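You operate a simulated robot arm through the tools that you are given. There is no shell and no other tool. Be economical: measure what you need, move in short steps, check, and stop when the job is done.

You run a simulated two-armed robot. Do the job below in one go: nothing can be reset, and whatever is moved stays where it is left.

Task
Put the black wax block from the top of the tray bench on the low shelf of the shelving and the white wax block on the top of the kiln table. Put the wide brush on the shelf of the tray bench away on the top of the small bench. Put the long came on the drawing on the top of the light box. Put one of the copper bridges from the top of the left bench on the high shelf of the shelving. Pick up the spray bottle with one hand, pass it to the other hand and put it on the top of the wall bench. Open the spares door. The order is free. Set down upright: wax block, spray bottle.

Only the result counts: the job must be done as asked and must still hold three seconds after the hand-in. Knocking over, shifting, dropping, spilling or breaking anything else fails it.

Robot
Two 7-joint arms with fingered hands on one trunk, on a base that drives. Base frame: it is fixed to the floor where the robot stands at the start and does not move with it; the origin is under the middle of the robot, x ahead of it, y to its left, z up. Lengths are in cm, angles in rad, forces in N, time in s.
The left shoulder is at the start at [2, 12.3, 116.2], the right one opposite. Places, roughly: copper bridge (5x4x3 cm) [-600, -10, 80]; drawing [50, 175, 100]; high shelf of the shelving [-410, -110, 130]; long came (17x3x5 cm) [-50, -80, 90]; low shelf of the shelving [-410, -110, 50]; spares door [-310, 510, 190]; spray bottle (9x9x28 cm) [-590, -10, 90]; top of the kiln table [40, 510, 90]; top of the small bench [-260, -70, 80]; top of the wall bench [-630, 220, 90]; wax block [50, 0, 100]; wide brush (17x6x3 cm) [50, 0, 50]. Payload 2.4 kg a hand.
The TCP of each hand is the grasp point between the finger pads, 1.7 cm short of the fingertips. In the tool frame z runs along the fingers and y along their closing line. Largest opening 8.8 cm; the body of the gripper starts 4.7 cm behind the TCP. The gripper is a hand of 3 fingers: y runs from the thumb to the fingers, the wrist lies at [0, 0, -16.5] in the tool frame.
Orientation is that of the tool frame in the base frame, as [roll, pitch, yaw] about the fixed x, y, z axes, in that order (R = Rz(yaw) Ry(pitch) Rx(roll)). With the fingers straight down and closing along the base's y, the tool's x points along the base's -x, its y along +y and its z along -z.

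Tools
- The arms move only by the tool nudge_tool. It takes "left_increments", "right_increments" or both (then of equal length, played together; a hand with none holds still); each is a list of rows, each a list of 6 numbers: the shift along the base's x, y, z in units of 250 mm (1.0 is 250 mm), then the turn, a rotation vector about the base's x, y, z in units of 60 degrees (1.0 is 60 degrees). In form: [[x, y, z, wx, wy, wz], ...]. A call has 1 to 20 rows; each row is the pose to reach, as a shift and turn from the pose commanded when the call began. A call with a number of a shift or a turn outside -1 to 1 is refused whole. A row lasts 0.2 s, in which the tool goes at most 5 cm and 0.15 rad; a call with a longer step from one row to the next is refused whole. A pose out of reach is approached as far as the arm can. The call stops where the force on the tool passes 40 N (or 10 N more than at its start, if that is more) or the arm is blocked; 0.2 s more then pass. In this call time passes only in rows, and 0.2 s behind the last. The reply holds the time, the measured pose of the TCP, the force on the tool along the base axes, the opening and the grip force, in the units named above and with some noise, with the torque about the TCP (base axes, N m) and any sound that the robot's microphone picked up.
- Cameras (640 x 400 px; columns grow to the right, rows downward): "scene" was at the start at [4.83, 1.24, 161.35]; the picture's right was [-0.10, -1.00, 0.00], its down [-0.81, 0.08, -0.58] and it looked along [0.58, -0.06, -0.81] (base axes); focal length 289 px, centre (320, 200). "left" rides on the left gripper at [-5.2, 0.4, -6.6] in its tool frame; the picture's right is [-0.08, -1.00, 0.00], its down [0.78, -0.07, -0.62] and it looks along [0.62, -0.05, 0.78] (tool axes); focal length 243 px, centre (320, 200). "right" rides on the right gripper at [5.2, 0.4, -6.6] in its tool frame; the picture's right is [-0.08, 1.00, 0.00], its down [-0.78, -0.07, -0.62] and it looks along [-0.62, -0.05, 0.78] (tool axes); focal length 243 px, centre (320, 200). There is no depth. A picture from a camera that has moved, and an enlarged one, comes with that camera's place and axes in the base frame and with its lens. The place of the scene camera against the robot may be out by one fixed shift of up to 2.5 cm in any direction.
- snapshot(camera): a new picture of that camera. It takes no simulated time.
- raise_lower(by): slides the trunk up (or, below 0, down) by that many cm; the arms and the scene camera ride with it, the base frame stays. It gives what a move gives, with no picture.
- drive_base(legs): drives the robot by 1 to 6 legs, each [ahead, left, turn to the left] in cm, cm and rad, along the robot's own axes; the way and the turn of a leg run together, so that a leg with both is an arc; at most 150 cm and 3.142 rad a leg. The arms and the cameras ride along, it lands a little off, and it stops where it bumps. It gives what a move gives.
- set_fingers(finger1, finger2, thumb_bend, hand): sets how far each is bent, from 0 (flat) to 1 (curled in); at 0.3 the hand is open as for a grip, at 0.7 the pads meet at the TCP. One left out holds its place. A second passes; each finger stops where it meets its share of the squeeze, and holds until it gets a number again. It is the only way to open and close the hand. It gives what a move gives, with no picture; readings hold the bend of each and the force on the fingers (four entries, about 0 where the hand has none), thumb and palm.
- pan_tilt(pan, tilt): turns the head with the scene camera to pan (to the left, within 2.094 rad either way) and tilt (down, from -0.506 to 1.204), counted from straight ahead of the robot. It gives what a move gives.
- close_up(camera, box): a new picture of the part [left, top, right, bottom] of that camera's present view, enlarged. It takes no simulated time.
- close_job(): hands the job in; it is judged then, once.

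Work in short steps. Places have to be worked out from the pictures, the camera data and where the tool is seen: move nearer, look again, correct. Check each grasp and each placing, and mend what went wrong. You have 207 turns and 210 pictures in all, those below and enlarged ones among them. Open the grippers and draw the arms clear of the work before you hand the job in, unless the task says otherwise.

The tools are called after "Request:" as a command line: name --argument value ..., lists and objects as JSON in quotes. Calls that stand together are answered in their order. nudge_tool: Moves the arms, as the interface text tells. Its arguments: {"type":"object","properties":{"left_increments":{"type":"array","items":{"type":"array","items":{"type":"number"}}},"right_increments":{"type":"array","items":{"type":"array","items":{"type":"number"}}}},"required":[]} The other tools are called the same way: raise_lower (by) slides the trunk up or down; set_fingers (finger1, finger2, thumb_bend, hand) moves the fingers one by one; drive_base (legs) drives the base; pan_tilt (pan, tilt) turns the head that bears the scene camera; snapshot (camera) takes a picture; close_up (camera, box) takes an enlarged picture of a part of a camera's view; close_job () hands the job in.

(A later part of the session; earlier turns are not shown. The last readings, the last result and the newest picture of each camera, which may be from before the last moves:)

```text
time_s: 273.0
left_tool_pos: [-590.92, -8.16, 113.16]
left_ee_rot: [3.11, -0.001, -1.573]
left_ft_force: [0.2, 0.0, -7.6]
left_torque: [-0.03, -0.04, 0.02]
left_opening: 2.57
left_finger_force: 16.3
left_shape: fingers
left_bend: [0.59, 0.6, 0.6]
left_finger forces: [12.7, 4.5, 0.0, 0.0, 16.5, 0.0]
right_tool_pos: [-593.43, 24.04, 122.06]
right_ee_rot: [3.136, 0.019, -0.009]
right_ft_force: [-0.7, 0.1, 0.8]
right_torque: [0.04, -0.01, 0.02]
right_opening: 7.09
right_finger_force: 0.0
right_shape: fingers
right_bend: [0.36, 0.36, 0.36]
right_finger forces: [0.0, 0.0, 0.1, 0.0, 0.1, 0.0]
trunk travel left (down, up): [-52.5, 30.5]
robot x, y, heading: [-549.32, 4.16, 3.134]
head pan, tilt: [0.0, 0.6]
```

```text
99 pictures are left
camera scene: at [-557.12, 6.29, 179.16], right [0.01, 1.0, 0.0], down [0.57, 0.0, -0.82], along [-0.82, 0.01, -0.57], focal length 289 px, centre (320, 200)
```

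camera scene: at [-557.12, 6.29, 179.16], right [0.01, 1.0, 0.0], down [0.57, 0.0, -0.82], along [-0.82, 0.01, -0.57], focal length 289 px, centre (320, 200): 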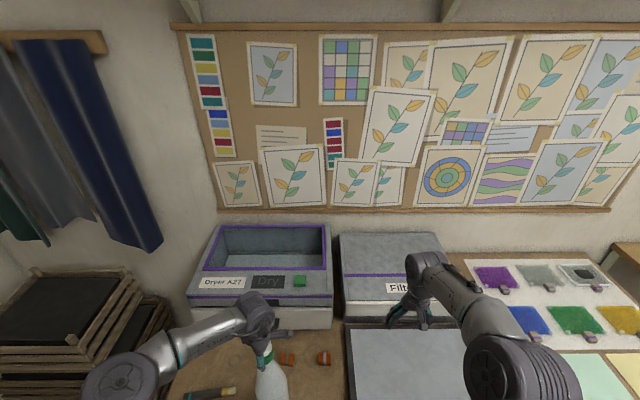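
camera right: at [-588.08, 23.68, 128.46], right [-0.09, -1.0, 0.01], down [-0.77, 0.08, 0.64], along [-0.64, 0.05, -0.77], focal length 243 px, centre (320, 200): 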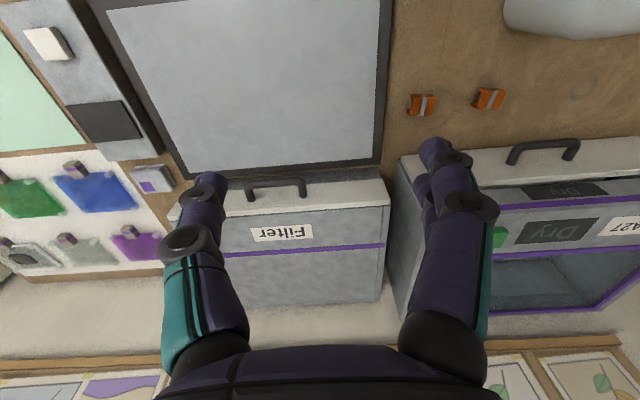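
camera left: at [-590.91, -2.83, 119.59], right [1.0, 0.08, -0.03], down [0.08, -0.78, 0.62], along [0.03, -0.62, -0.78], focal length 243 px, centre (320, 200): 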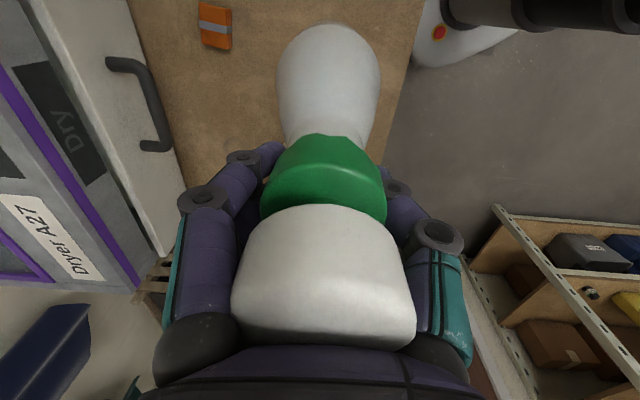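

The bottle (~0.8 kg) is held by the left hand. I back off into free space, then turn the right hand to point forward for taking it over.

Request:
drive_base --legs '[[-45, 0, 0]]'

Request:
nudge_tool --left_increments '[[0, 0.04, 0.01, 0, 0, 0], [0, 0.08, 0.02, 0, 0, 0], [0, 0.12, 0.03, 0, 0, 0], [0, 0.16, 0.04, 0, 0, 0], [0, 0.2, 0.04, 0, 0, 0], [0, 0.24, 0.04, 0, 0, 0]]' --right_increments '[[-0.023, 0.02, -0.04, 0, 0.125, 0], [-0.046, 0.04, -0.08, 0, 0.25, 0], [-0.07, 0.06, -0.12, 0, 0.375, 0], [-0.09, 0.07, -0.16, 0, 0.5, 0], [-0.12, 0.08, -0.2, 0, 0.625, 0], [-0.14, 0.08, -0.24, 0, 0.75, 0]]'

Request:
nudge_tool --right_increments '[[0, -0.015, -0.05, 0, 0.125, 0], [0, -0.03, -0.1, 0, 0.25, 0], [0, -0.045, -0.16, 0, 0.375, 0], [0, -0.06, -0.22, 0, 0.5, 0], [0, -0.08, -0.27, 0, 0.625, 0], [0, -0.08, -0.32, 0, 0.75, 0]]'

Request:
snapshot --camera "scene"

```text
time_s: 275.8
left_tool_pos: [-545.06, -8.52, 113.15]
left_ee_rot: [3.11, -0.002, -1.571]
left_ft_force: [-0.3, 0.3, -7.0]
left_torque: [-0.03, -0.03, 0.01]
left_opening: 2.58
left_finger_force: 17.2
left_shape: fingers
left_bend: [0.59, 0.6, 0.6]
left_finger forces: [12.7, 4.7, 0.1, 0.0, 16.5, 0.0]
right_tool_pos: [-547.79, 23.64, 121.99]
right_ee_rot: [3.136, 0.023, -0.008]
right_ft_force: [-0.8, -0.1, -0.1]
right_torque: [-0.02, 0.03, 0.0]
right_opening: 7.08
right_finger_force: 0.0
right_shape: fingers
right_bend: [0.36, 0.36, 0.36]
right_finger forces: [0.1, 0.0, 0.0, 0.0, 0.0, 0.0]
trunk travel left (down, up): [-52.5, 30.5]
robot x, y, heading: [-504.45, 3.98, 3.138]
head pan, tilt: [0.0, 0.6]
```

```text
time_s: 277.2
left_tool_pos: [-545.08, -2.4, 114.1]
left_ee_rot: [3.112, -0.003, -1.571]
left_ft_force: [0.3, -0.4, -7.1]
left_torque: [0.02, 0.0, 0.02]
left_opening: 2.59
left_finger_force: 16.9
left_shape: fingers
left_bend: [0.59, 0.6, 0.6]
left_finger forces: [12.7, 4.8, 0.0, 0.0, 16.4, 0.0]
right_tool_pos: [-551.36, 25.57, 116.06]
right_ee_rot: [3.13, 0.806, -0.011]
right_ft_force: [0.7, -0.2, -0.4]
right_torque: [0.04, 0.02, 0.0]
right_opening: 7.13
right_finger_force: 0.1
right_shape: fingers
right_bend: [0.36, 0.36, 0.36]
right_finger forces: [0.1, 0.0, 0.1, 0.1, 0.0, 0.0]
trunk travel left (down, up): [-52.5, 30.5]
robot x, y, heading: [-504.07, 4.23, 3.136]
head pan, tilt: [0.0, 0.6]
```

```text
time_s: 278.6
left_tool_pos: [-545.0, -2.33, 114.15]
left_ee_rot: [3.11, -0.002, -1.568]
left_ft_force: [0.7, 0.4, -7.3]
left_torque: [-0.02, -0.03, -0.01]
left_opening: 2.58
left_finger_force: 17.4
left_shape: fingers
left_bend: [0.59, 0.6, 0.6]
left_finger forces: [12.7, 4.9, 0.0, 0.0, 16.4, 0.1]
right_tool_pos: [-551.4, 23.65, 107.96]
right_ee_rot: [0.314, 1.547, -2.822]
right_ft_force: [-0.1, 0.6, 0.5]
right_torque: [-0.01, 0.0, -0.02]
right_opening: 7.11
right_finger_force: 0.1
right_shape: fingers
right_bend: [0.36, 0.36, 0.36]
right_finger forces: [0.1, 0.1, 0.0, 0.0, 0.0, 0.1]
trunk travel left (down, up): [-52.5, 30.5]
robot x, y, heading: [-504.63, 4.09, 3.142]
head pan, tilt: [0.0, 0.6]
```

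```text
98 pictures are left
camera scene: at [-511.61, 6.06, 179.16], right [0.0, 1.0, 0.0], down [0.57, 0.0, -0.82], along [-0.82, 0.0, -0.57], focal length 289 px, centre (320, 200)
```

scene: 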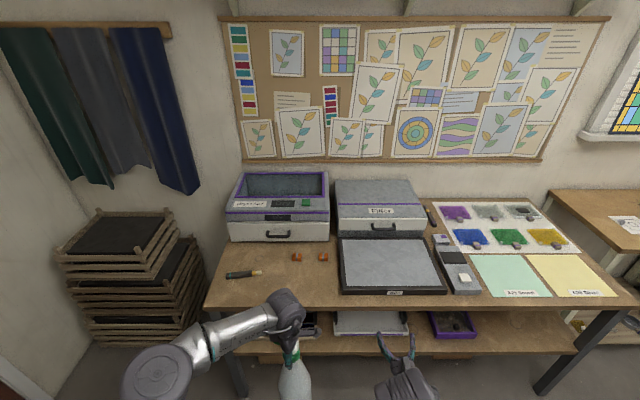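

Right hand points forward. I open it more, then yaw it by 65° to the left and bring it to a pre-grasp pose 13 cm to the side of the bottle's neck, z≈106.

Request:
set_fingers --hand "right" --finger1 0.3 --finger2 0.3 --thumb_bend 0.3

Request:
nudge_tool --right_increments '[[0.016, -0.03, -0.013, 0, 0, 0.125], [0.032, -0.06, -0.026, 0, 0, 0.25], [0.048, -0.09, -0.04, 0, 0, 0.375], [0.064, -0.12, -0.053, 0, 0, 0.5], [0.08, -0.15, -0.066, 0, 0, 0.625], [0.096, -0.184, -0.08, 0, 0, 0.75]]'

Request:
nudge_tool --right_increments '[[0.1, -0.1, 0, 0, 0, 0.1], [0.2, -0.2, 0, 0, 0, 0.2], [0.3, -0.3, 0, 0, 0, 0.3], [0.38, -0.37, 0, 0, 0, 0.333]]'

Request:
snapshot --camera "right"

Request:
snapshot --camera "left"

```text
time_s: 279.6
left_tool_pos: [-545.04, -2.35, 114.08]
left_ee_rot: [3.112, 0.0, -1.571]
left_ft_force: [-0.3, -0.4, -7.0]
left_torque: [0.01, 0.01, -0.04]
left_opening: 2.58
left_finger_force: 16.9
left_shape: fingers
left_bend: [0.59, 0.6, 0.6]
left_finger forces: [12.7, 4.8, 0.0, 0.0, 16.4, 0.1]
right_tool_pos: [-551.38, 23.52, 107.94]
right_ee_rot: [0.344, 1.549, -2.792]
right_ft_force: [-0.4, 0.0, 0.2]
right_torque: [-0.02, 0.0, 0.0]
right_opening: 8.4
right_finger_force: 0.0
right_shape: fingers
right_bend: [0.3, 0.3, 0.3]
right_finger forces: [0.0, 0.0, 0.0, 0.1, 0.1, 0.1]
trunk travel left (down, up): [-52.5, 30.5]
robot x, y, heading: [-503.9, 4.48, 3.133]
head pan, tilt: [0.0, 0.6]
```

```text
time_s: 281.0
left_tool_pos: [-545.13, -2.35, 114.05]
left_ee_rot: [3.115, 0.001, -1.569]
left_ft_force: [-0.3, -0.6, -7.1]
left_torque: [-0.07, 0.04, 0.02]
left_opening: 2.59
left_finger_force: 17.2
left_shape: fingers
left_bend: [0.59, 0.6, 0.6]
left_finger forces: [12.6, 5.0, 0.1, 0.0, 16.4, 0.0]
right_tool_pos: [-548.95, 19.12, 105.95]
right_ee_rot: [0.396, 1.549, -1.953]
right_ft_force: [-0.5, 0.3, 0.6]
right_torque: [0.0, 0.0, -0.03]
right_opening: 8.41
right_finger_force: 0.1
right_shape: fingers
right_bend: [0.3, 0.3, 0.3]
right_finger forces: [0.0, 0.0, 0.0, 0.1, 0.0, 0.0]
trunk travel left (down, up): [-52.5, 30.5]
robot x, y, heading: [-504.08, 3.73, 3.13]
head pan, tilt: [0.0, 0.6]
```

```text
time_s: 282.0
left_tool_pos: [-545.04, -2.4, 114.09]
left_ee_rot: [3.11, -0.002, -1.57]
left_ft_force: [-0.1, 0.1, -7.4]
left_torque: [-0.03, 0.02, 0.02]
left_opening: 2.58
left_finger_force: 16.9
left_shape: fingers
left_bend: [0.59, 0.6, 0.6]
left_finger forces: [12.6, 5.0, 0.0, 0.1, 16.4, 0.0]
right_tool_pos: [-539.48, 9.81, 105.82]
right_ee_rot: [0.376, 1.548, -1.627]
right_ft_force: [0.1, 0.1, -0.6]
right_torque: [0.01, -0.03, -0.02]
right_opening: 8.43
right_finger_force: 0.0
right_shape: fingers
right_bend: [0.3, 0.3, 0.3]
right_finger forces: [0.1, 0.0, 0.0, 0.0, 0.0, 0.1]
trunk travel left (down, up): [-52.5, 30.5]
robot x, y, heading: [-504.12, 4.24, 3.134]
head pan, tilt: [0.0, 0.6]
```

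```text
97 pictures are left
camera right: at [-536.34, 15.63, 100.53], right [0.91, -0.41, 0.09], down [0.2, 0.61, 0.77], along [-0.37, -0.68, 0.64], focal length 243 px, centre (320, 200)
```

right: 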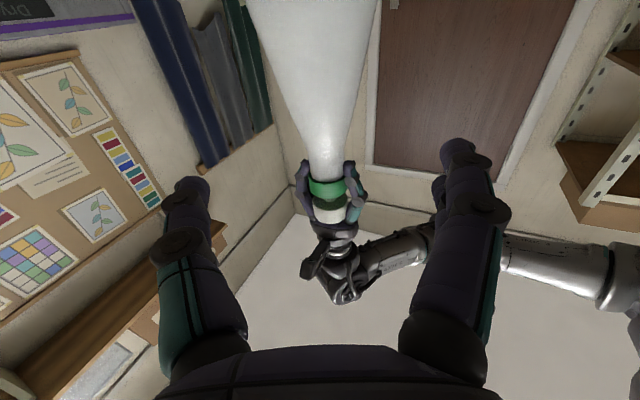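

```text
96 pictures are left
camera left: at [-545.2, 2.89, 120.56], right [1.0, 0.08, -0.03], down [0.09, -0.78, 0.62], along [0.03, -0.62, -0.78], focal length 243 px, centre (320, 200)
```

left: 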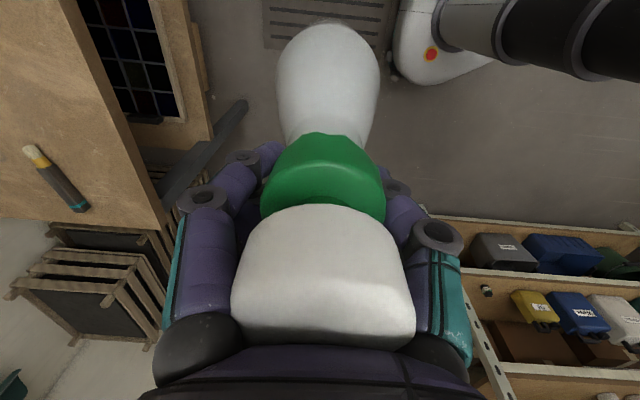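

The bottle's neck is centred in the right hand's view. I advance 13 cm along the pointing direction so it gets between the fingers.

Request:
nudge_tool --right_increments '[[-0.05, -0.11, 0.01, 0, 0, 0], [-0.1, -0.22, 0.02, 0, 0, 0], [-0.145, -0.32, 0.02, 0, 0, 0], [-0.185, -0.41, 0.02, 0, 0, 0], [-0.216, -0.48, 0.02, 0, 0, 0]]'

Request:
snapshot --camera "right"

Request:
snapshot --camera "left"

```text
time_s: 283.2
left_tool_pos: [-545.04, -2.55, 114.03]
left_ee_rot: [3.111, -0.002, -1.571]
left_ft_force: [0.0, 0.8, -6.6]
left_torque: [-0.07, -0.02, 0.0]
left_opening: 2.56
left_finger_force: 16.6
left_shape: fingers
left_bend: [0.59, 0.6, 0.6]
left_finger forces: [12.7, 4.9, 0.0, 0.0, 16.5, 0.1]
right_tool_pos: [-544.93, -2.11, 106.5]
right_ee_rot: [0.38, 1.547, -1.625]
right_ft_force: [-0.6, 0.3, -0.5]
right_torque: [0.0, 0.0, 0.02]
right_opening: 8.4
right_finger_force: 0.1
right_shape: fingers
right_bend: [0.3, 0.3, 0.3]
right_finger forces: [0.0, 0.1, 0.1, 0.0, 0.0, 0.0]
trunk travel left (down, up): [-52.5, 30.5]
robot x, y, heading: [-504.11, 3.98, 3.135]
head pan, tilt: [0.0, 0.6]
```

```text
95 pictures are left
camera right: at [-541.78, 3.67, 101.08], right [0.91, -0.42, 0.09], down [0.2, 0.61, 0.77], along [-0.38, -0.67, 0.64], focal length 243 px, centre (320, 200)
```

right: 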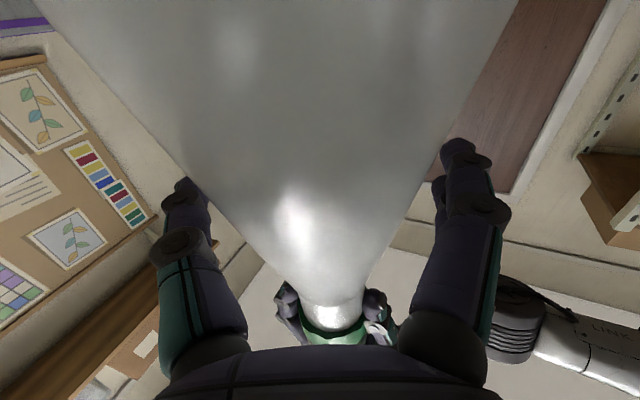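

```text
94 pictures are left
camera left: at [-545.21, 2.89, 120.55], right [1.0, 0.08, -0.03], down [0.08, -0.78, 0.62], along [0.03, -0.62, -0.78], focal length 243 px, centre (320, 200)
```

left: 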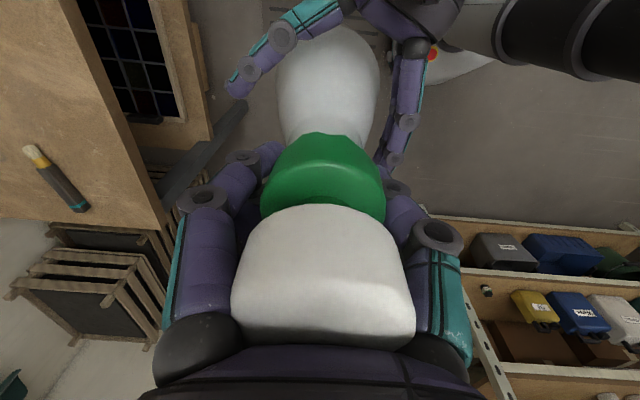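

The right hand straddles the bottle. I close it.

Request:
set_fingers --hand "right" --finger1 0.66 --finger2 0.66 --thumb_bend 0.66

Request:
snapshot --camera "left"

```text
time_s: 284.2
left_tool_pos: [-545.11, -2.39, 114.01]
left_ee_rot: [3.112, 0.0, -1.57]
left_ft_force: [0.8, -0.3, -7.7]
left_torque: [0.03, -0.06, -0.07]
left_opening: 2.6
left_finger_force: 16.5
left_shape: fingers
left_bend: [0.59, 0.6, 0.6]
left_finger forces: [12.1, 4.4, 0.1, 0.0, 17.2, 0.0]
right_tool_pos: [-544.94, -2.11, 106.32]
right_ee_rot: [0.363, 1.547, -1.638]
right_ft_force: [-1.5, -1.1, 1.9]
right_torque: [0.0, 0.04, 0.06]
right_opening: 4.16
right_finger_force: 14.9
right_shape: fingers
right_bend: [0.52, 0.55, 0.57]
right_finger forces: [8.4, 5.8, 0.2, 0.0, 14.5, 0.1]
trunk travel left (down, up): [-52.5, 30.5]
robot x, y, heading: [-504.16, 3.93, 3.133]
head pan, tilt: [0.0, 0.6]
```

```text
93 pictures are left
camera left: at [-545.2, 2.9, 120.55], right [1.0, 0.08, -0.03], down [0.08, -0.78, 0.62], along [0.03, -0.62, -0.78], focal length 243 px, centre (320, 200)
```

left: 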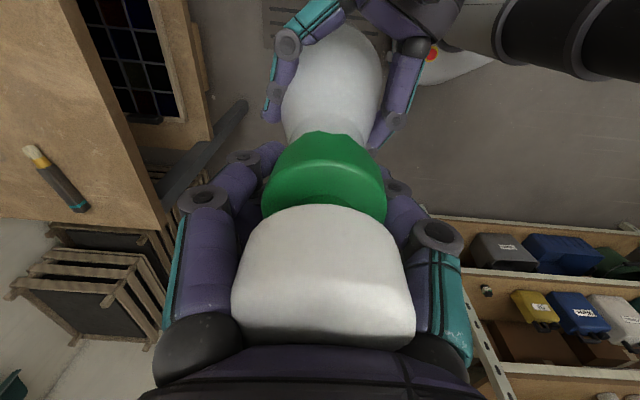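

The right hand holds with ~15 N, on the cone; I try a firmer squeeze before releasing the left.

Request:
set_fingers --hand "right" --finger1 0.85 --finger2 0.85 --thumb_bend 0.85

```text
time_s: 285.2
left_tool_pos: [-544.97, -2.45, 114.14]
left_ee_rot: [3.112, -0.002, -1.572]
left_ft_force: [2.9, 0.7, -9.0]
left_torque: [0.02, -0.11, -0.09]
left_opening: 2.62
left_finger_force: 17.0
left_shape: fingers
left_bend: [0.59, 0.61, 0.59]
left_finger forces: [11.7, 4.0, 0.0, 0.0, 17.8, 0.0]
right_tool_pos: [-545.01, -2.15, 106.46]
right_ee_rot: [0.366, 1.548, -1.636]
right_ft_force: [-1.7, -1.7, 1.7]
right_torque: [-0.01, -0.07, 0.07]
right_opening: 3.62
right_finger_force: 25.7
right_shape: fingers
right_bend: [0.58, 0.57, 0.63]
right_finger forces: [13.1, 11.8, 0.0, 0.0, 26.7, 0.0]
trunk travel left (down, up): [-52.5, 30.5]
robot x, y, heading: [-504.2, 3.79, 3.133]
head pan, tilt: [0.0, 0.6]
```

Now 26 N. I test by raising the right hand 0.5 cm to see whether it takes over the weight.

Request:
nudge_tool --right_increments '[[0, 0, 0.01, 0, 0, 0], [0, 0, 0.02, 0, 0, 0]]'

```text
time_s: 285.8
left_tool_pos: [-545.06, -2.38, 114.18]
left_ee_rot: [3.111, 0.0, -1.571]
left_ft_force: [3.4, 0.3, 5.2]
left_torque: [0.02, -0.19, -0.12]
left_opening: 2.5
left_finger_force: 16.6
left_shape: fingers
left_bend: [0.61, 0.62, 0.6]
left_finger forces: [11.1, 3.5, 0.0, 0.0, 18.2, 0.0]
right_tool_pos: [-544.86, -2.13, 106.79]
right_ee_rot: [0.479, 1.549, -1.523]
right_ft_force: [-3.9, -1.3, -12.7]
right_torque: [0.05, -0.08, 0.08]
right_opening: 3.6
right_finger_force: 23.3
right_shape: fingers
right_bend: [0.59, 0.57, 0.63]
right_finger forces: [11.5, 10.4, 0.0, 0.0, 24.9, 0.0]
trunk travel left (down, up): [-52.5, 30.5]
robot x, y, heading: [-504.15, 3.85, 3.14]
head pan, tilt: [0.0, 0.6]
```

The right hand carries 12.7 N without slipping, more than the weight. I open the left hand.

Request:
set_fingers --hand "left" --finger1 0.3 --finger2 0.3 --thumb_bend 0.3

Request:
snapshot --camera "left"

```text
time_s: 286.8
left_tool_pos: [-545.09, -2.49, 114.08]
left_ee_rot: [3.11, 0.0, -1.571]
left_ft_force: [0.1, 0.4, 3.8]
left_torque: [-0.02, 0.05, -0.03]
left_opening: 8.42
left_finger_force: 2.6
left_shape: fingers
left_bend: [0.3, 0.3, 0.3]
left_finger forces: [2.3, 0.1, 0.0, 0.0, 2.1, 0.1]
right_tool_pos: [-544.93, -1.97, 106.88]
right_ee_rot: [0.385, 1.549, -1.621]
right_ft_force: [-1.3, -1.6, -12.2]
right_torque: [0.02, -0.07, 0.02]
right_opening: 3.53
right_finger_force: 23.8
right_shape: fingers
right_bend: [0.59, 0.57, 0.64]
right_finger forces: [12.2, 11.5, 0.0, 0.0, 24.0, 0.1]
trunk travel left (down, up): [-52.5, 30.5]
robot x, y, heading: [-503.86, 4.59, 3.134]
head pan, tilt: [0.0, 0.6]
```

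```text
92 pictures are left
camera left: at [-545.21, 2.9, 120.56], right [1.0, 0.08, -0.03], down [0.09, -0.78, 0.62], along [0.03, -0.62, -0.78], focal length 243 px, centre (320, 200)
```

left: 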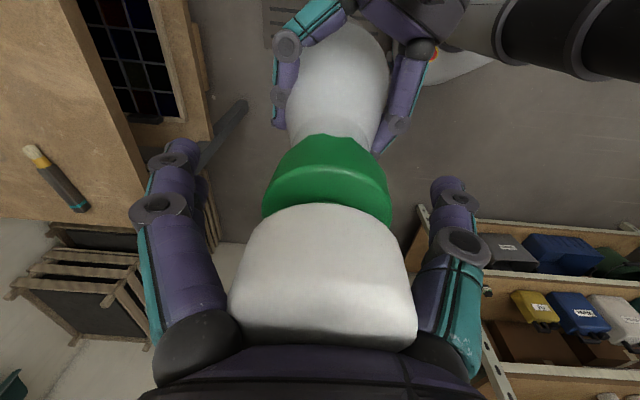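

The left hand is free; I raise it straight up out of the way and check the bottle.

Request:
nudge_tool --left_increments '[[0, 0, 0.08, 0, 0, 0], [0, 0, 0.2, 0, 0, 0], [0, 0, 0.35, 0, 0, 0], [0, -0.1, 0.42, 0, 0, 0], [0, -0.25, 0.45, 0, 0, 0], [0, -0.4, 0.45, 0, 0, 0], [0.05, -0.55, 0.45, 0, 0, 0]]'

Request:
snapshot --camera "left"

Request:
snapshot --camera "scene"

```text
time_s: 288.4
left_tool_pos: [-543.77, -16.11, 125.28]
left_ee_rot: [3.111, -0.001, -1.57]
left_ft_force: [0.3, 0.1, 1.0]
left_torque: [0.02, -0.01, 0.0]
left_opening: 8.45
left_finger_force: 0.0
left_shape: fingers
left_bend: [0.3, 0.3, 0.3]
left_finger forces: [0.0, 0.1, 0.0, 0.0, 0.0, 0.1]
right_tool_pos: [-544.84, -2.11, 106.94]
right_ee_rot: [0.355, 1.548, -1.646]
right_ft_force: [0.3, 0.1, -6.9]
right_torque: [-0.01, 0.01, -0.03]
right_opening: 3.56
right_finger_force: 22.9
right_shape: fingers
right_bend: [0.58, 0.58, 0.64]
right_finger forces: [12.1, 10.8, 0.0, 0.0, 23.2, 0.1]
trunk travel left (down, up): [-52.5, 30.5]
robot x, y, heading: [-504.26, 3.86, 3.139]
head pan, tilt: [0.0, 0.6]
```

```text
91 pictures are left
camera left: at [-543.9, -10.86, 131.72], right [1.0, 0.08, -0.03], down [0.09, -0.78, 0.62], along [0.03, -0.62, -0.78], focal length 243 px, centre (320, 200)
```

left: 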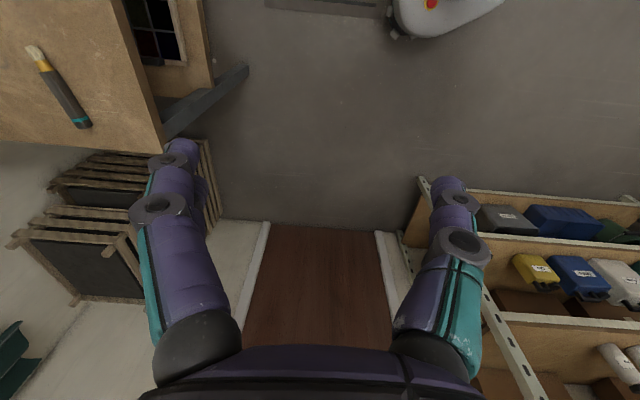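

```text
90 pictures are left
camera scene: at [-511.5, 5.91, 179.16], right [0.0, 1.0, 0.0], down [0.57, 0.0, -0.82], along [-0.82, 0.0, -0.57], focal length 289 px, centre (320, 200)
```

scene: 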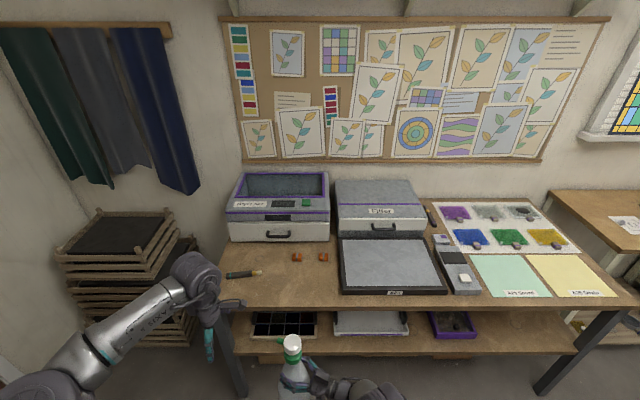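

Handover succeeded: bottle upright in the right hand (6.9 N). I strafe north along the west wall toward the wall bench and look.

Request:
drive_base --legs '[[0, -140, 0]]'

Request:
pan_tilt --pan -0.5 --tilt 0.5

Request:
snapshot --camera "scene"

```text
time_s: 295.3
left_tool_pos: [-542.44, 124.0, 125.21]
left_ee_rot: [3.111, -0.001, -1.585]
left_ft_force: [0.0, -0.9, 0.4]
left_torque: [0.01, 0.01, -0.01]
left_opening: 8.44
left_finger_force: 0.1
left_shape: fingers
left_bend: [0.3, 0.3, 0.3]
left_finger forces: [0.0, 0.0, 0.0, 0.0, 0.1, 0.0]
right_tool_pos: [-543.28, 138.0, 106.92]
right_ee_rot: [0.377, 1.547, -1.64]
right_ft_force: [-0.6, 0.5, -8.3]
right_torque: [0.04, 0.02, 0.01]
right_opening: 3.54
right_finger_force: 23.0
right_shape: fingers
right_bend: [0.59, 0.58, 0.64]
right_finger forces: [11.7, 10.7, 0.0, 0.0, 22.8, 0.0]
trunk travel left (down, up): [-52.5, 30.5]
robot x, y, heading: [-502.77, 143.46, 3.125]
head pan, tilt: [0.0, 0.6]
```

```text
time_s: 296.3
left_tool_pos: [-542.36, 124.06, 125.32]
left_ee_rot: [3.111, -0.001, -1.586]
left_ft_force: [0.1, -1.0, 0.6]
left_torque: [-0.04, 0.0, -0.01]
left_opening: 8.45
left_finger_force: 0.0
left_shape: fingers
left_bend: [0.3, 0.3, 0.3]
left_finger forces: [0.0, 0.0, 0.0, 0.0, 0.0, 0.1]
right_tool_pos: [-543.31, 137.93, 106.96]
right_ee_rot: [0.382, 1.547, -1.635]
right_ft_force: [-0.1, -0.9, -7.5]
right_torque: [0.01, 0.04, -0.02]
right_opening: 3.54
right_finger_force: 22.8
right_shape: fingers
right_bend: [0.59, 0.59, 0.64]
right_finger forces: [11.7, 10.6, 0.0, 0.0, 22.6, 0.1]
trunk travel left (down, up): [-52.5, 30.5]
robot x, y, heading: [-502.86, 143.2, 3.127]
head pan, tilt: [-0.499, 0.499]
```

```text
89 pictures are left
camera scene: at [-509.02, 149.9, 180.07], right [0.49, 0.87, 0.0], down [0.42, -0.24, -0.88], along [-0.76, 0.43, -0.48], focal length 289 px, centre (320, 200)
```

scene: 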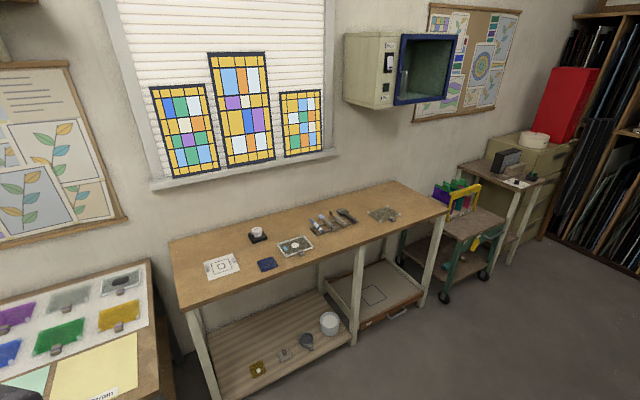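

The wall bench (front edge x≈−602, y 142–288) has a free spot near the front at about [−611, 234]. I raise the trunk 10 cm, strafe to y≈240 and look again.

Request:
raise_lower --by 10

Request:
drive_base --legs '[[20, -97, 0.014]]'

Request:
pan_tilt --pan 0.0 --tilt 0.7

Request:
snapshot --camera "scene"

Request:
snapshot --camera "left"

```text
time_s: 297.6
left_tool_pos: [-542.44, 123.9, 135.29]
left_ee_rot: [3.111, -0.002, -1.584]
left_ft_force: [-0.1, -0.5, 0.3]
left_torque: [-0.01, 0.05, -0.01]
left_opening: 8.43
left_finger_force: 0.1
left_shape: fingers
left_bend: [0.3, 0.3, 0.3]
left_finger forces: [0.1, 0.0, 0.1, 0.0, 0.0, 0.0]
right_tool_pos: [-543.32, 137.91, 116.91]
right_ee_rot: [0.39, 1.549, -1.628]
right_ft_force: [0.3, 0.0, -7.4]
right_torque: [0.01, 0.06, -0.02]
right_opening: 3.53
right_finger_force: 22.6
right_shape: fingers
right_bend: [0.59, 0.59, 0.64]
right_finger forces: [11.6, 10.6, 0.0, 0.0, 22.6, 0.0]
trunk travel left (down, up): [-62.5, 20.5]
robot x, y, heading: [-502.72, 143.2, 3.129]
head pan, tilt: [-0.499, 0.499]
```

```text
time_s: 302.8
left_tool_pos: [-560.92, 221.4, 135.2]
left_ee_rot: [3.111, -0.003, -1.571]
left_ft_force: [-0.7, 0.2, -0.6]
left_torque: [-0.02, -0.02, -0.01]
left_opening: 8.43
left_finger_force: 0.0
left_shape: fingers
left_bend: [0.3, 0.3, 0.3]
left_finger forces: [0.0, 0.1, 0.0, 0.0, 0.0, 0.1]
right_tool_pos: [-562.11, 235.24, 116.94]
right_ee_rot: [0.384, 1.548, -1.618]
right_ft_force: [-0.2, -0.3, -8.1]
right_torque: [0.03, 0.02, 0.01]
right_opening: 3.52
right_finger_force: 21.6
right_shape: fingers
right_bend: [0.59, 0.59, 0.64]
right_finger forces: [11.3, 9.9, 0.0, 0.0, 22.0, 0.0]
trunk travel left (down, up): [-62.5, 20.5]
robot x, y, heading: [-521.42, 241.56, 3.138]
head pan, tilt: [-0.499, 0.499]
```

```text
time_s: 303.7
left_tool_pos: [-560.98, 221.35, 135.26]
left_ee_rot: [3.11, 0.001, -1.57]
left_ft_force: [0.6, -0.1, -0.3]
left_torque: [-0.03, 0.01, -0.02]
left_opening: 8.42
left_finger_force: 0.0
left_shape: fingers
left_bend: [0.3, 0.3, 0.3]
left_finger forces: [0.1, 0.0, 0.0, 0.1, 0.0, 0.0]
right_tool_pos: [-562.12, 235.23, 116.97]
right_ee_rot: [0.387, 1.55, -1.617]
right_ft_force: [-0.9, -0.1, -7.5]
right_torque: [0.01, -0.01, -0.01]
right_opening: 3.5
right_finger_force: 21.7
right_shape: fingers
right_bend: [0.59, 0.59, 0.64]
right_finger forces: [11.4, 9.9, 0.1, 0.1, 21.9, 0.0]
trunk travel left (down, up): [-62.5, 20.5]
robot x, y, heading: [-521.12, 241.74, 3.131]
head pan, tilt: [0.0, 0.7]
```

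```text
88 pictures are left
camera scene: at [-528.37, 243.41, 188.3], right [0.01, 1.0, 0.0], down [0.64, 0.0, -0.76], along [-0.76, 0.0, -0.64], focal length 289 px, centre (320, 200)
```

scene: 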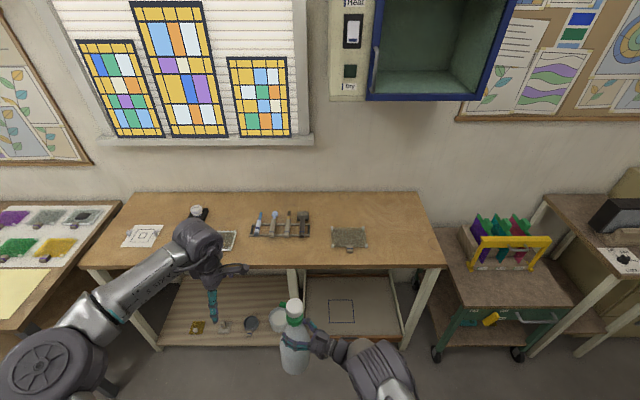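

```text
87 pictures are left
camera left: at [-561.11, 226.64, 141.7], right [1.0, 0.08, -0.03], down [0.09, -0.78, 0.62], along [0.03, -0.62, -0.78], focal length 243 px, centre (320, 200)
```

left: 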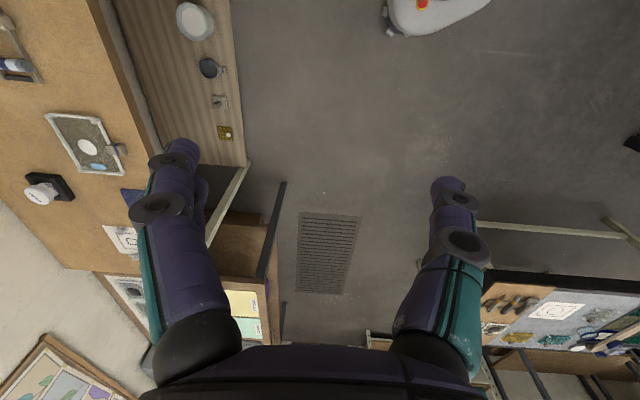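

The spot [−610, 232] is free (edge x≈−602, tools at x<−619). I drive 48 cm ahead and 3 left with the bottle's base at z≈99.

Request:
drive_base --legs '[[30, 3, 0], [17.5, 0, 0]]'

Request:
snapshot --camera "left"

Request:
snapshot --camera "scene"

```text
time_s: 306.8
left_tool_pos: [-608.07, 218.45, 135.26]
left_ee_rot: [3.111, -0.002, -1.566]
left_ft_force: [0.2, 0.4, -0.1]
left_torque: [0.02, 0.01, -0.02]
left_opening: 8.45
left_finger_force: 0.0
left_shape: fingers
left_bend: [0.3, 0.3, 0.3]
left_finger forces: [0.1, 0.0, 0.0, 0.0, 0.0, 0.1]
right_tool_pos: [-609.09, 232.38, 116.95]
right_ee_rot: [0.438, 1.547, -1.561]
right_ft_force: [-1.3, 0.1, -6.9]
right_torque: [0.04, 0.04, 0.01]
right_opening: 3.42
right_finger_force: 21.7
right_shape: fingers
right_bend: [0.6, 0.61, 0.65]
right_finger forces: [10.8, 9.6, 0.0, 0.0, 21.4, 0.0]
trunk travel left (down, up): [-62.5, 20.5]
robot x, y, heading: [-568.28, 238.41, 3.14]
head pan, tilt: [0.0, 0.7]
```

```text
86 pictures are left
camera left: at [-608.21, 223.73, 141.66], right [1.0, 0.09, -0.03], down [0.09, -0.78, 0.62], along [0.03, -0.62, -0.78], focal length 243 px, centre (320, 200)
```

left: 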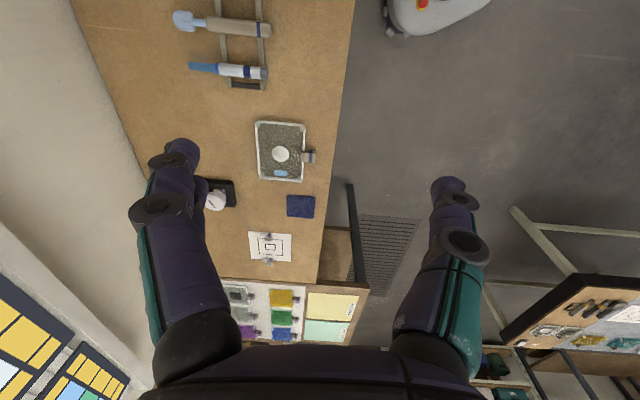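

```text
85 pictures are left
camera scene: at [-575.56, 240.6, 188.29], right [0.0, 1.0, 0.0], down [0.65, 0.0, -0.76], along [-0.76, 0.0, -0.65], focal length 289 px, centre (320, 200)
```

scene: 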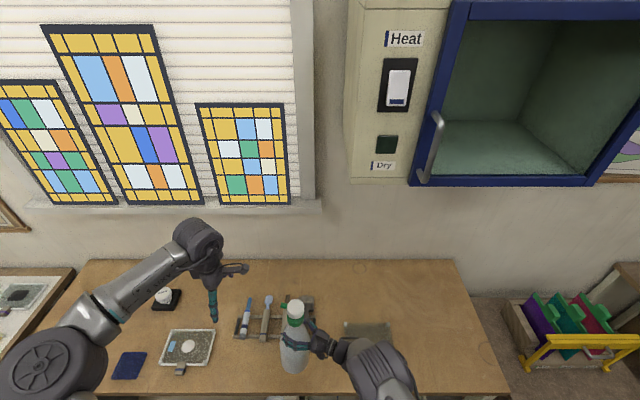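

It hangs over the free front area. I lower the trunk 8 cm, then go down in small steps.

Request:
nudge_tool --right_increments '[[-0.04, 0, 0, 0, 0, 0]]'

Request:
raise_lower --by -8.5

Request:
snapshot --camera "scene"

```text
time_s: 307.2
left_tool_pos: [-607.85, 218.38, 135.29]
left_ee_rot: [3.111, -0.002, -1.568]
left_ft_force: [-0.8, 0.8, 0.8]
left_torque: [-0.01, 0.03, 0.0]
left_opening: 8.46
left_finger_force: 0.1
left_shape: fingers
left_bend: [0.3, 0.3, 0.3]
left_finger forces: [0.1, 0.0, 0.0, 0.0, 0.0, 0.1]
right_tool_pos: [-609.96, 232.39, 116.83]
right_ee_rot: [0.434, 1.549, -1.566]
right_ft_force: [-0.4, 0.2, -7.3]
right_torque: [0.03, 0.01, 0.0]
right_opening: 3.42
right_finger_force: 21.4
right_shape: fingers
right_bend: [0.6, 0.61, 0.65]
right_finger forces: [10.9, 9.7, 0.1, 0.0, 21.1, 0.0]
trunk travel left (down, up): [-62.5, 20.5]
robot x, y, heading: [-568.36, 238.91, 3.137]
head pan, tilt: [0.0, 0.7]
```

```text
time_s: 308.4
left_tool_pos: [-607.81, 218.36, 126.89]
left_ee_rot: [3.11, -0.002, -1.569]
left_ft_force: [0.5, -0.6, 0.7]
left_torque: [0.01, -0.01, 0.0]
left_opening: 8.43
left_finger_force: 0.1
left_shape: fingers
left_bend: [0.3, 0.3, 0.3]
left_finger forces: [0.0, 0.1, 0.0, 0.1, 0.0, 0.0]
right_tool_pos: [-610.03, 232.33, 108.55]
right_ee_rot: [0.397, 1.548, -1.604]
right_ft_force: [0.5, 0.5, -7.8]
right_torque: [0.01, -0.01, 0.01]
right_opening: 3.39
right_finger_force: 20.5
right_shape: fingers
right_bend: [0.6, 0.61, 0.65]
right_finger forces: [10.7, 10.0, 0.0, 0.0, 21.1, 0.0]
trunk travel left (down, up): [-54.0, 29.0]
robot x, y, heading: [-568.5, 238.53, 3.139]
head pan, tilt: [0.0, 0.7]
```

```text
84 pictures are left
camera scene: at [-575.37, 240.59, 179.8], right [0.0, 1.0, 0.0], down [0.64, 0.0, -0.76], along [-0.76, 0.0, -0.64], focal length 289 px, centre (320, 200)
```

scene: 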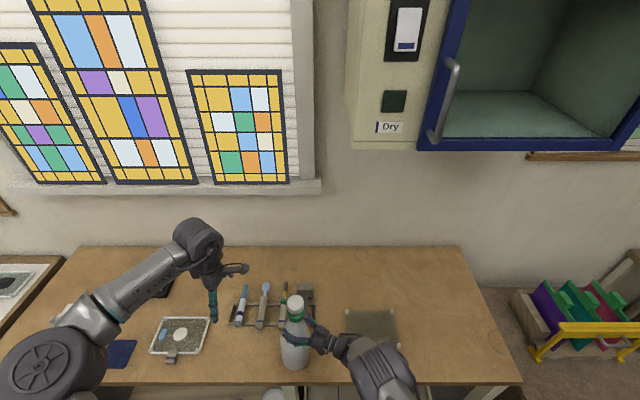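

Almost on the bench. I go down 1.4 cm and read the force, then smaller.

Request:
nudge_tool --right_increments '[[0, 0, -0.016, 0, 0, 0], [0, 0, -0.032, 0, 0, 0], [0, 0, -0.048, 0, 0, 0]]'

Request:
nudge_tool --right_increments '[[0, 0, -0.016, 0, 0, 0], [0, 0, -0.028, 0, 0, 0]]'

```text
time_s: 309.2
left_tool_pos: [-607.99, 218.42, 126.71]
left_ee_rot: [3.111, -0.002, -1.567]
left_ft_force: [0.5, 0.3, 0.1]
left_torque: [0.02, -0.01, 0.0]
left_opening: 8.45
left_finger_force: 0.1
left_shape: fingers
left_bend: [0.3, 0.3, 0.3]
left_finger forces: [0.1, 0.0, 0.1, 0.0, 0.1, 0.1]
right_tool_pos: [-609.98, 232.34, 107.28]
right_ee_rot: [0.388, 1.548, -1.612]
right_ft_force: [0.7, -0.3, -7.6]
right_torque: [0.01, 0.02, 0.01]
right_opening: 3.4
right_finger_force: 20.4
right_shape: fingers
right_bend: [0.6, 0.61, 0.65]
right_finger forces: [10.6, 9.9, 0.1, 0.1, 21.0, 0.0]
trunk travel left (down, up): [-54.0, 29.0]
robot x, y, heading: [-568.27, 238.19, 3.138]
head pan, tilt: [0.0, 0.7]
```

```text
time_s: 309.8
left_tool_pos: [-607.86, 218.41, 126.7]
left_ee_rot: [3.109, -0.002, -1.568]
left_ft_force: [0.0, 0.1, -0.4]
left_torque: [0.02, 0.03, 0.02]
left_opening: 8.43
left_finger_force: 0.0
left_shape: fingers
left_bend: [0.3, 0.3, 0.3]
left_finger forces: [0.0, 0.0, 0.0, 0.1, 0.0, 0.1]
right_tool_pos: [-610.02, 232.32, 106.56]
right_ee_rot: [0.352, 1.547, -1.647]
right_ft_force: [0.1, 0.2, -3.3]
right_torque: [-0.02, 0.0, 0.02]
right_opening: 3.4
right_finger_force: 21.7
right_shape: fingers
right_bend: [0.6, 0.61, 0.65]
right_finger forces: [11.1, 10.5, 0.1, 0.1, 22.0, 0.1]
trunk travel left (down, up): [-54.0, 29.0]
robot x, y, heading: [-568.44, 238.85, 3.136]
head pan, tilt: [0.0, 0.7]
```

Contact begins (−7.6 → −3.3 N). I lower 0.2 cm more so it rests, then open.

Request:
nudge_tool --right_increments '[[0, 0, -0.009, 0, 0, 0]]'

Request:
set_fingers --hand "right" --finger1 0.3 --finger2 0.3 --thumb_bend 0.3

Request:
snapshot --camera "right"

Request:
snapshot --camera "scene"

```text
time_s: 310.2
left_tool_pos: [-607.86, 218.4, 126.92]
left_ee_rot: [3.11, -0.002, -1.567]
left_ft_force: [-0.1, -0.9, 0.4]
left_torque: [-0.01, 0.01, -0.02]
left_opening: 8.45
left_finger_force: 0.0
left_shape: fingers
left_bend: [0.3, 0.3, 0.3]
left_finger forces: [0.0, 0.0, 0.1, 0.0, 0.1, 0.0]
right_tool_pos: [-609.91, 232.36, 106.48]
right_ee_rot: [0.257, 1.546, -1.74]
right_ft_force: [-1.7, -1.6, 8.5]
right_torque: [-0.07, -0.08, -0.01]
right_opening: 3.44
right_finger_force: 24.8
right_shape: fingers
right_bend: [0.6, 0.61, 0.65]
right_finger forces: [12.5, 12.3, 0.1, 0.1, 24.5, 0.0]
trunk travel left (down, up): [-54.0, 29.0]
robot x, y, heading: [-568.28, 238.9, 3.136]
head pan, tilt: [0.0, 0.7]
```

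```text
time_s: 311.2
left_tool_pos: [-607.91, 218.42, 126.7]
left_ee_rot: [3.109, -0.002, -1.567]
left_ft_force: [1.0, 0.1, -0.1]
left_torque: [-0.01, 0.01, 0.01]
left_opening: 8.46
left_finger_force: 0.1
left_shape: fingers
left_bend: [0.3, 0.3, 0.3]
left_finger forces: [0.0, 0.0, 0.0, 0.0, 0.0, 0.1]
right_tool_pos: [-610.09, 232.25, 106.31]
right_ee_rot: [0.376, 1.55, -1.623]
right_ft_force: [0.2, -0.3, -0.6]
right_torque: [-0.02, 0.0, 0.01]
right_opening: 8.43
right_finger_force: 0.0
right_shape: fingers
right_bend: [0.3, 0.3, 0.3]
right_finger forces: [0.1, 0.0, 0.0, 0.0, 0.0, 0.0]
trunk travel left (down, up): [-54.0, 29.0]
robot x, y, heading: [-568.42, 238.74, 3.142]
head pan, tilt: [0.0, 0.7]
```

```text
83 pictures are left
camera right: at [-606.83, 238.19, 100.96], right [0.91, -0.41, 0.09], down [0.2, 0.61, 0.77], along [-0.37, -0.68, 0.64], focal length 243 px, centre (320, 200)
```

right: 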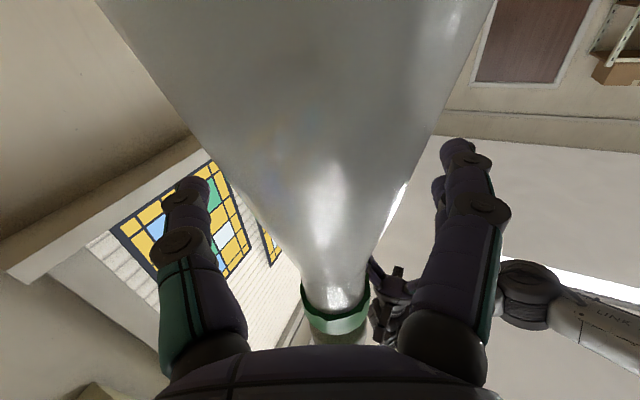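

```text
82 pictures are left
camera scene: at [-575.3, 240.6, 179.8], right [0.0, 1.0, 0.0], down [0.64, 0.0, -0.76], along [-0.76, 0.0, -0.64], focal length 289 px, centre (320, 200)
```

scene: 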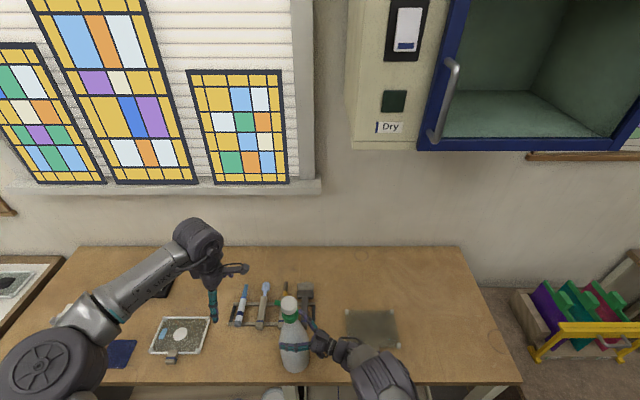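

Bottle stands. I withdraw the right hand straight back along its pointing line.

Request:
nudge_tool --right_increments '[[0.03, 0.065, 0, 0, 0, 0], [0.08, 0.17, 0, 0, 0, 0], [0.14, 0.3, 0, 0, 0, 0], [0.2, 0.43, 0, 0, 0, 0], [0.25, 0.54, 0, 0, 0, 0]]'

Request:
drive_base --legs '[[-45, 0, 0]]'

Request:
snapshot --camera "scene"

```text
time_s: 312.4
left_tool_pos: [-608.01, 218.39, 126.76]
left_ee_rot: [3.112, -0.001, -1.567]
left_ft_force: [-0.1, -0.5, 0.1]
left_torque: [0.0, 0.01, 0.01]
left_opening: 8.46
left_finger_force: 0.0
left_shape: fingers
left_bend: [0.3, 0.3, 0.3]
left_finger forces: [0.0, 0.0, 0.0, 0.1, 0.0, 0.0]
right_tool_pos: [-603.52, 245.84, 106.3]
right_ee_rot: [0.368, 1.546, -1.633]
right_ft_force: [0.3, -1.0, -0.7]
right_torque: [0.0, 0.01, 0.01]
right_opening: 8.45
right_finger_force: 0.0
right_shape: fingers
right_bend: [0.3, 0.3, 0.3]
right_finger forces: [0.1, 0.0, 0.0, 0.0, 0.0, 0.0]
trunk travel left (down, up): [-54.0, 29.0]
robot x, y, heading: [-568.63, 238.33, 3.139]
head pan, tilt: [0.0, 0.7]
```

```text
time_s: 315.1
left_tool_pos: [-563.65, 218.22, 126.78]
left_ee_rot: [3.111, -0.002, -1.566]
left_ft_force: [-0.2, 0.6, -0.5]
left_torque: [0.0, 0.0, -0.02]
left_opening: 8.42
left_finger_force: 0.0
left_shape: fingers
left_bend: [0.3, 0.3, 0.3]
left_finger forces: [0.1, 0.1, 0.1, 0.1, 0.0, 0.1]
right_tool_pos: [-559.47, 245.61, 106.37]
right_ee_rot: [0.353, 1.547, -1.646]
right_ft_force: [-0.8, 0.9, -0.1]
right_torque: [0.01, -0.01, 0.01]
right_opening: 8.43
right_finger_force: 0.0
right_shape: fingers
right_bend: [0.3, 0.3, 0.3]
right_finger forces: [0.0, 0.1, 0.0, 0.0, 0.0, 0.0]
trunk travel left (down, up): [-54.0, 29.0]
robot x, y, heading: [-524.56, 239.02, -3.144]
head pan, tilt: [0.0, 0.7]
```

```text
81 pictures are left
camera scene: at [-531.12, 240.57, 179.8], right [0.0, 1.0, 0.0], down [0.64, 0.0, -0.77], along [-0.77, 0.0, -0.64], focal length 289 px, centre (320, 200)
```

scene: 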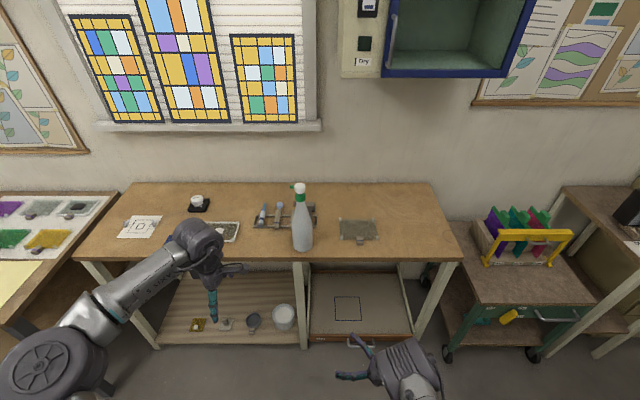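

The bottle stands on the wall bench. I turn both hands back to pointing down while in free space.

Request:
nudge_tool --left_increments '[[0, 0, 0, 0, 0, 0.125], [0, 0, 0, 0, 0, 0.25], [0, 0, 0, 0, 0, 0.375], [0, 0, 0, 0, 0, 0.5], [0, 0, 0, 0, 0, 0.625], [0, 0, 0, 0, 0, 0.75]]' --right_increments '[[-0.04, 0.04, 0, 0, 0, -0.125], [-0.09, 0.09, 0, 0, 0, -0.25], [-0.13, 0.13, 0, 0, 0, -0.375], [-0.17, 0.17, 0, 0, 0, -0.5], [-0.22, 0.22, 0, 0, 0, -0.625], [-0.26, 0.256, 0, 0, 0, -0.75]]'

Request:
nudge_tool --left_increments '[[0, 0, 0, 0, 0, 0.125], [0, 0, 0, 0, 0, 0.25], [0, 0, 0, 0, 0, 0.375], [0, 0, 0, 0, 0, 0.5], [0, 0, 0, 0, 0, 0.625], [0, 0, 0, 0, 0, 0.75]]' --right_increments '[[0, 0, 0, 0, 0, -0.125], [0, 0, 0, 0, 0, -0.25], [0, 0, 0, 0, 0, -0.333], [0, 0, 0, 0, 0, -0.333], [0, 0, 0, 0, 0, -0.333], [0, 0, 0, 0, 0, -0.333]]'

Request:
nudge_tool --right_increments '[[-0.03, 0, 0.04, 0, -0.125, 0], [-0.06, 0, 0.08, 0, -0.25, 0], [-0.1, 0, 0.12, 0, -0.375, 0], [-0.13, 0, 0.16, 0, -0.5, 0], [-0.16, 0, 0.2, 0, -0.625, 0], [-0.2, 0, 0.24, 0, -0.75, 0]]'

Request:
nudge_tool --right_increments '[[0.02, 0, 0.04, 0, -0.125, 0], [0.05, 0, 0.08, 0, -0.25, 0], [0.08, 0, 0.12, 0, -0.375, 0], [0.1, 0, 0.16, 0, -0.5, 0], [0.13, 0, 0.2, 0, -0.625, 0], [0.16, 0, 0.24, 0, -0.74, 0]]'

```text
time_s: 316.5
left_tool_pos: [-563.73, 218.24, 126.76]
left_ee_rot: [3.111, -0.003, -0.778]
left_ft_force: [0.4, -0.2, 0.6]
left_torque: [0.03, 0.01, 0.0]
left_opening: 8.43
left_finger_force: 0.2
left_shape: fingers
left_bend: [0.3, 0.3, 0.3]
left_finger forces: [0.0, 0.0, 0.1, 0.1, 0.0, 0.1]
right_tool_pos: [-566.14, 252.11, 106.53]
right_ee_rot: [0.349, 1.549, -2.437]
right_ft_force: [0.5, 0.4, -0.4]
right_torque: [0.02, 0.0, 0.0]
right_opening: 8.42
right_finger_force: 0.0
right_shape: fingers
right_bend: [0.3, 0.3, 0.3]
right_finger forces: [0.1, 0.0, 0.0, 0.0, 0.0, 0.1]
trunk travel left (down, up): [-54.0, 29.0]
robot x, y, heading: [-524.04, 238.62, -3.146]
head pan, tilt: [0.0, 0.7]
```

```text
time_s: 317.9
left_tool_pos: [-563.64, 218.37, 126.75]
left_ee_rot: [3.11, -0.002, 0.007]
left_ft_force: [-0.6, -1.0, 0.1]
left_torque: [0.01, 0.03, -0.01]
left_opening: 8.45
left_finger_force: 0.2
left_shape: fingers
left_bend: [0.3, 0.3, 0.3]
left_finger forces: [0.0, 0.0, 0.0, 0.0, 0.0, 0.0]
right_tool_pos: [-566.08, 252.09, 106.41]
right_ee_rot: [0.369, 1.548, -2.764]
right_ft_force: [-0.3, -0.3, 0.1]
right_torque: [0.02, -0.05, -0.01]
right_opening: 8.4
right_finger_force: 0.0
right_shape: fingers
right_bend: [0.3, 0.3, 0.3]
right_finger forces: [0.1, 0.0, 0.1, 0.0, 0.0, 0.0]
trunk travel left (down, up): [-54.0, 29.0]
robot x, y, heading: [-524.08, 238.62, -3.14]
head pan, tilt: [0.0, 0.7]
```

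```text
time_s: 319.3
left_tool_pos: [-563.63, 218.39, 126.77]
left_ee_rot: [3.112, -0.002, 0.004]
left_ft_force: [0.3, 0.0, -0.3]
left_torque: [-0.01, 0.0, -0.01]
left_opening: 8.41
left_finger_force: 0.2
left_shape: fingers
left_bend: [0.3, 0.3, 0.3]
left_finger forces: [0.1, 0.1, 0.0, 0.0, 0.0, 0.1]
right_tool_pos: [-571.13, 252.03, 112.29]
right_ee_rot: [3.122, 0.804, -0.009]
right_ft_force: [-0.9, 0.2, 0.2]
right_torque: [-0.02, -0.01, 0.0]
right_opening: 8.4
right_finger_force: 0.1
right_shape: fingers
right_bend: [0.3, 0.3, 0.3]
right_finger forces: [0.1, 0.1, 0.0, 0.0, 0.1, 0.0]
trunk travel left (down, up): [-54.0, 29.0]
robot x, y, heading: [-523.98, 238.93, -3.141]
head pan, tilt: [0.0, 0.7]
```

```text
time_s: 320.7
left_tool_pos: [-563.66, 218.38, 126.76]
left_ee_rot: [3.11, -0.001, 0.006]
left_ft_force: [-0.6, 0.3, -0.1]
left_torque: [0.02, -0.01, -0.01]
left_opening: 8.42
left_finger_force: 0.0
left_shape: fingers
left_bend: [0.3, 0.3, 0.3]
left_finger forces: [0.0, 0.1, 0.0, 0.2, 0.0, 0.1]
right_tool_pos: [-567.07, 252.03, 118.46]
right_ee_rot: [3.129, 0.029, -0.007]
right_ft_force: [0.0, 0.0, -0.1]
right_torque: [0.03, -0.01, 0.0]
right_opening: 8.4
right_finger_force: 0.0
right_shape: fingers
right_bend: [0.3, 0.3, 0.3]
right_finger forces: [0.0, 0.0, 0.0, 0.0, 0.1, 0.0]
trunk travel left (down, up): [-54.0, 29.0]
robot x, y, heading: [-524.23, 238.53, -3.146]
head pan, tilt: [0.0, 0.7]
```

Both hands point down again. I drive south, turn to face south and strafe east towards the came bench.

Request:
drive_base --legs '[[-15, 0, 0], [0, 150, 0], [0, 80, 0], [0, 0, 1.571], [0, 100, 0]]'

```text
time_s: 341.7
left_tool_pos: [-386.77, -28.85, 126.88]
left_ee_rot: [3.109, -0.003, 1.595]
left_ft_force: [-0.4, 0.3, -0.4]
left_torque: [-0.02, 0.0, 0.0]
left_opening: 8.43
left_finger_force: 0.0
left_shape: fingers
left_bend: [0.3, 0.3, 0.3]
left_finger forces: [0.0, 0.0, 0.1, 0.1, 0.0, 0.0]
right_tool_pos: [-420.41, -33.06, 118.36]
right_ee_rot: [3.131, 0.031, 1.579]
right_ft_force: [0.2, -0.1, -0.7]
right_torque: [-0.01, 0.02, 0.0]
right_opening: 8.41
right_finger_force: 0.0
right_shape: fingers
right_bend: [0.3, 0.3, 0.3]
right_finger forces: [0.1, 0.0, 0.1, 0.1, 0.0, 0.1]
trunk travel left (down, up): [-54.0, 29.0]
robot x, y, heading: [-408.15, 9.97, -1.549]
head pan, tilt: [0.0, 0.7]
```

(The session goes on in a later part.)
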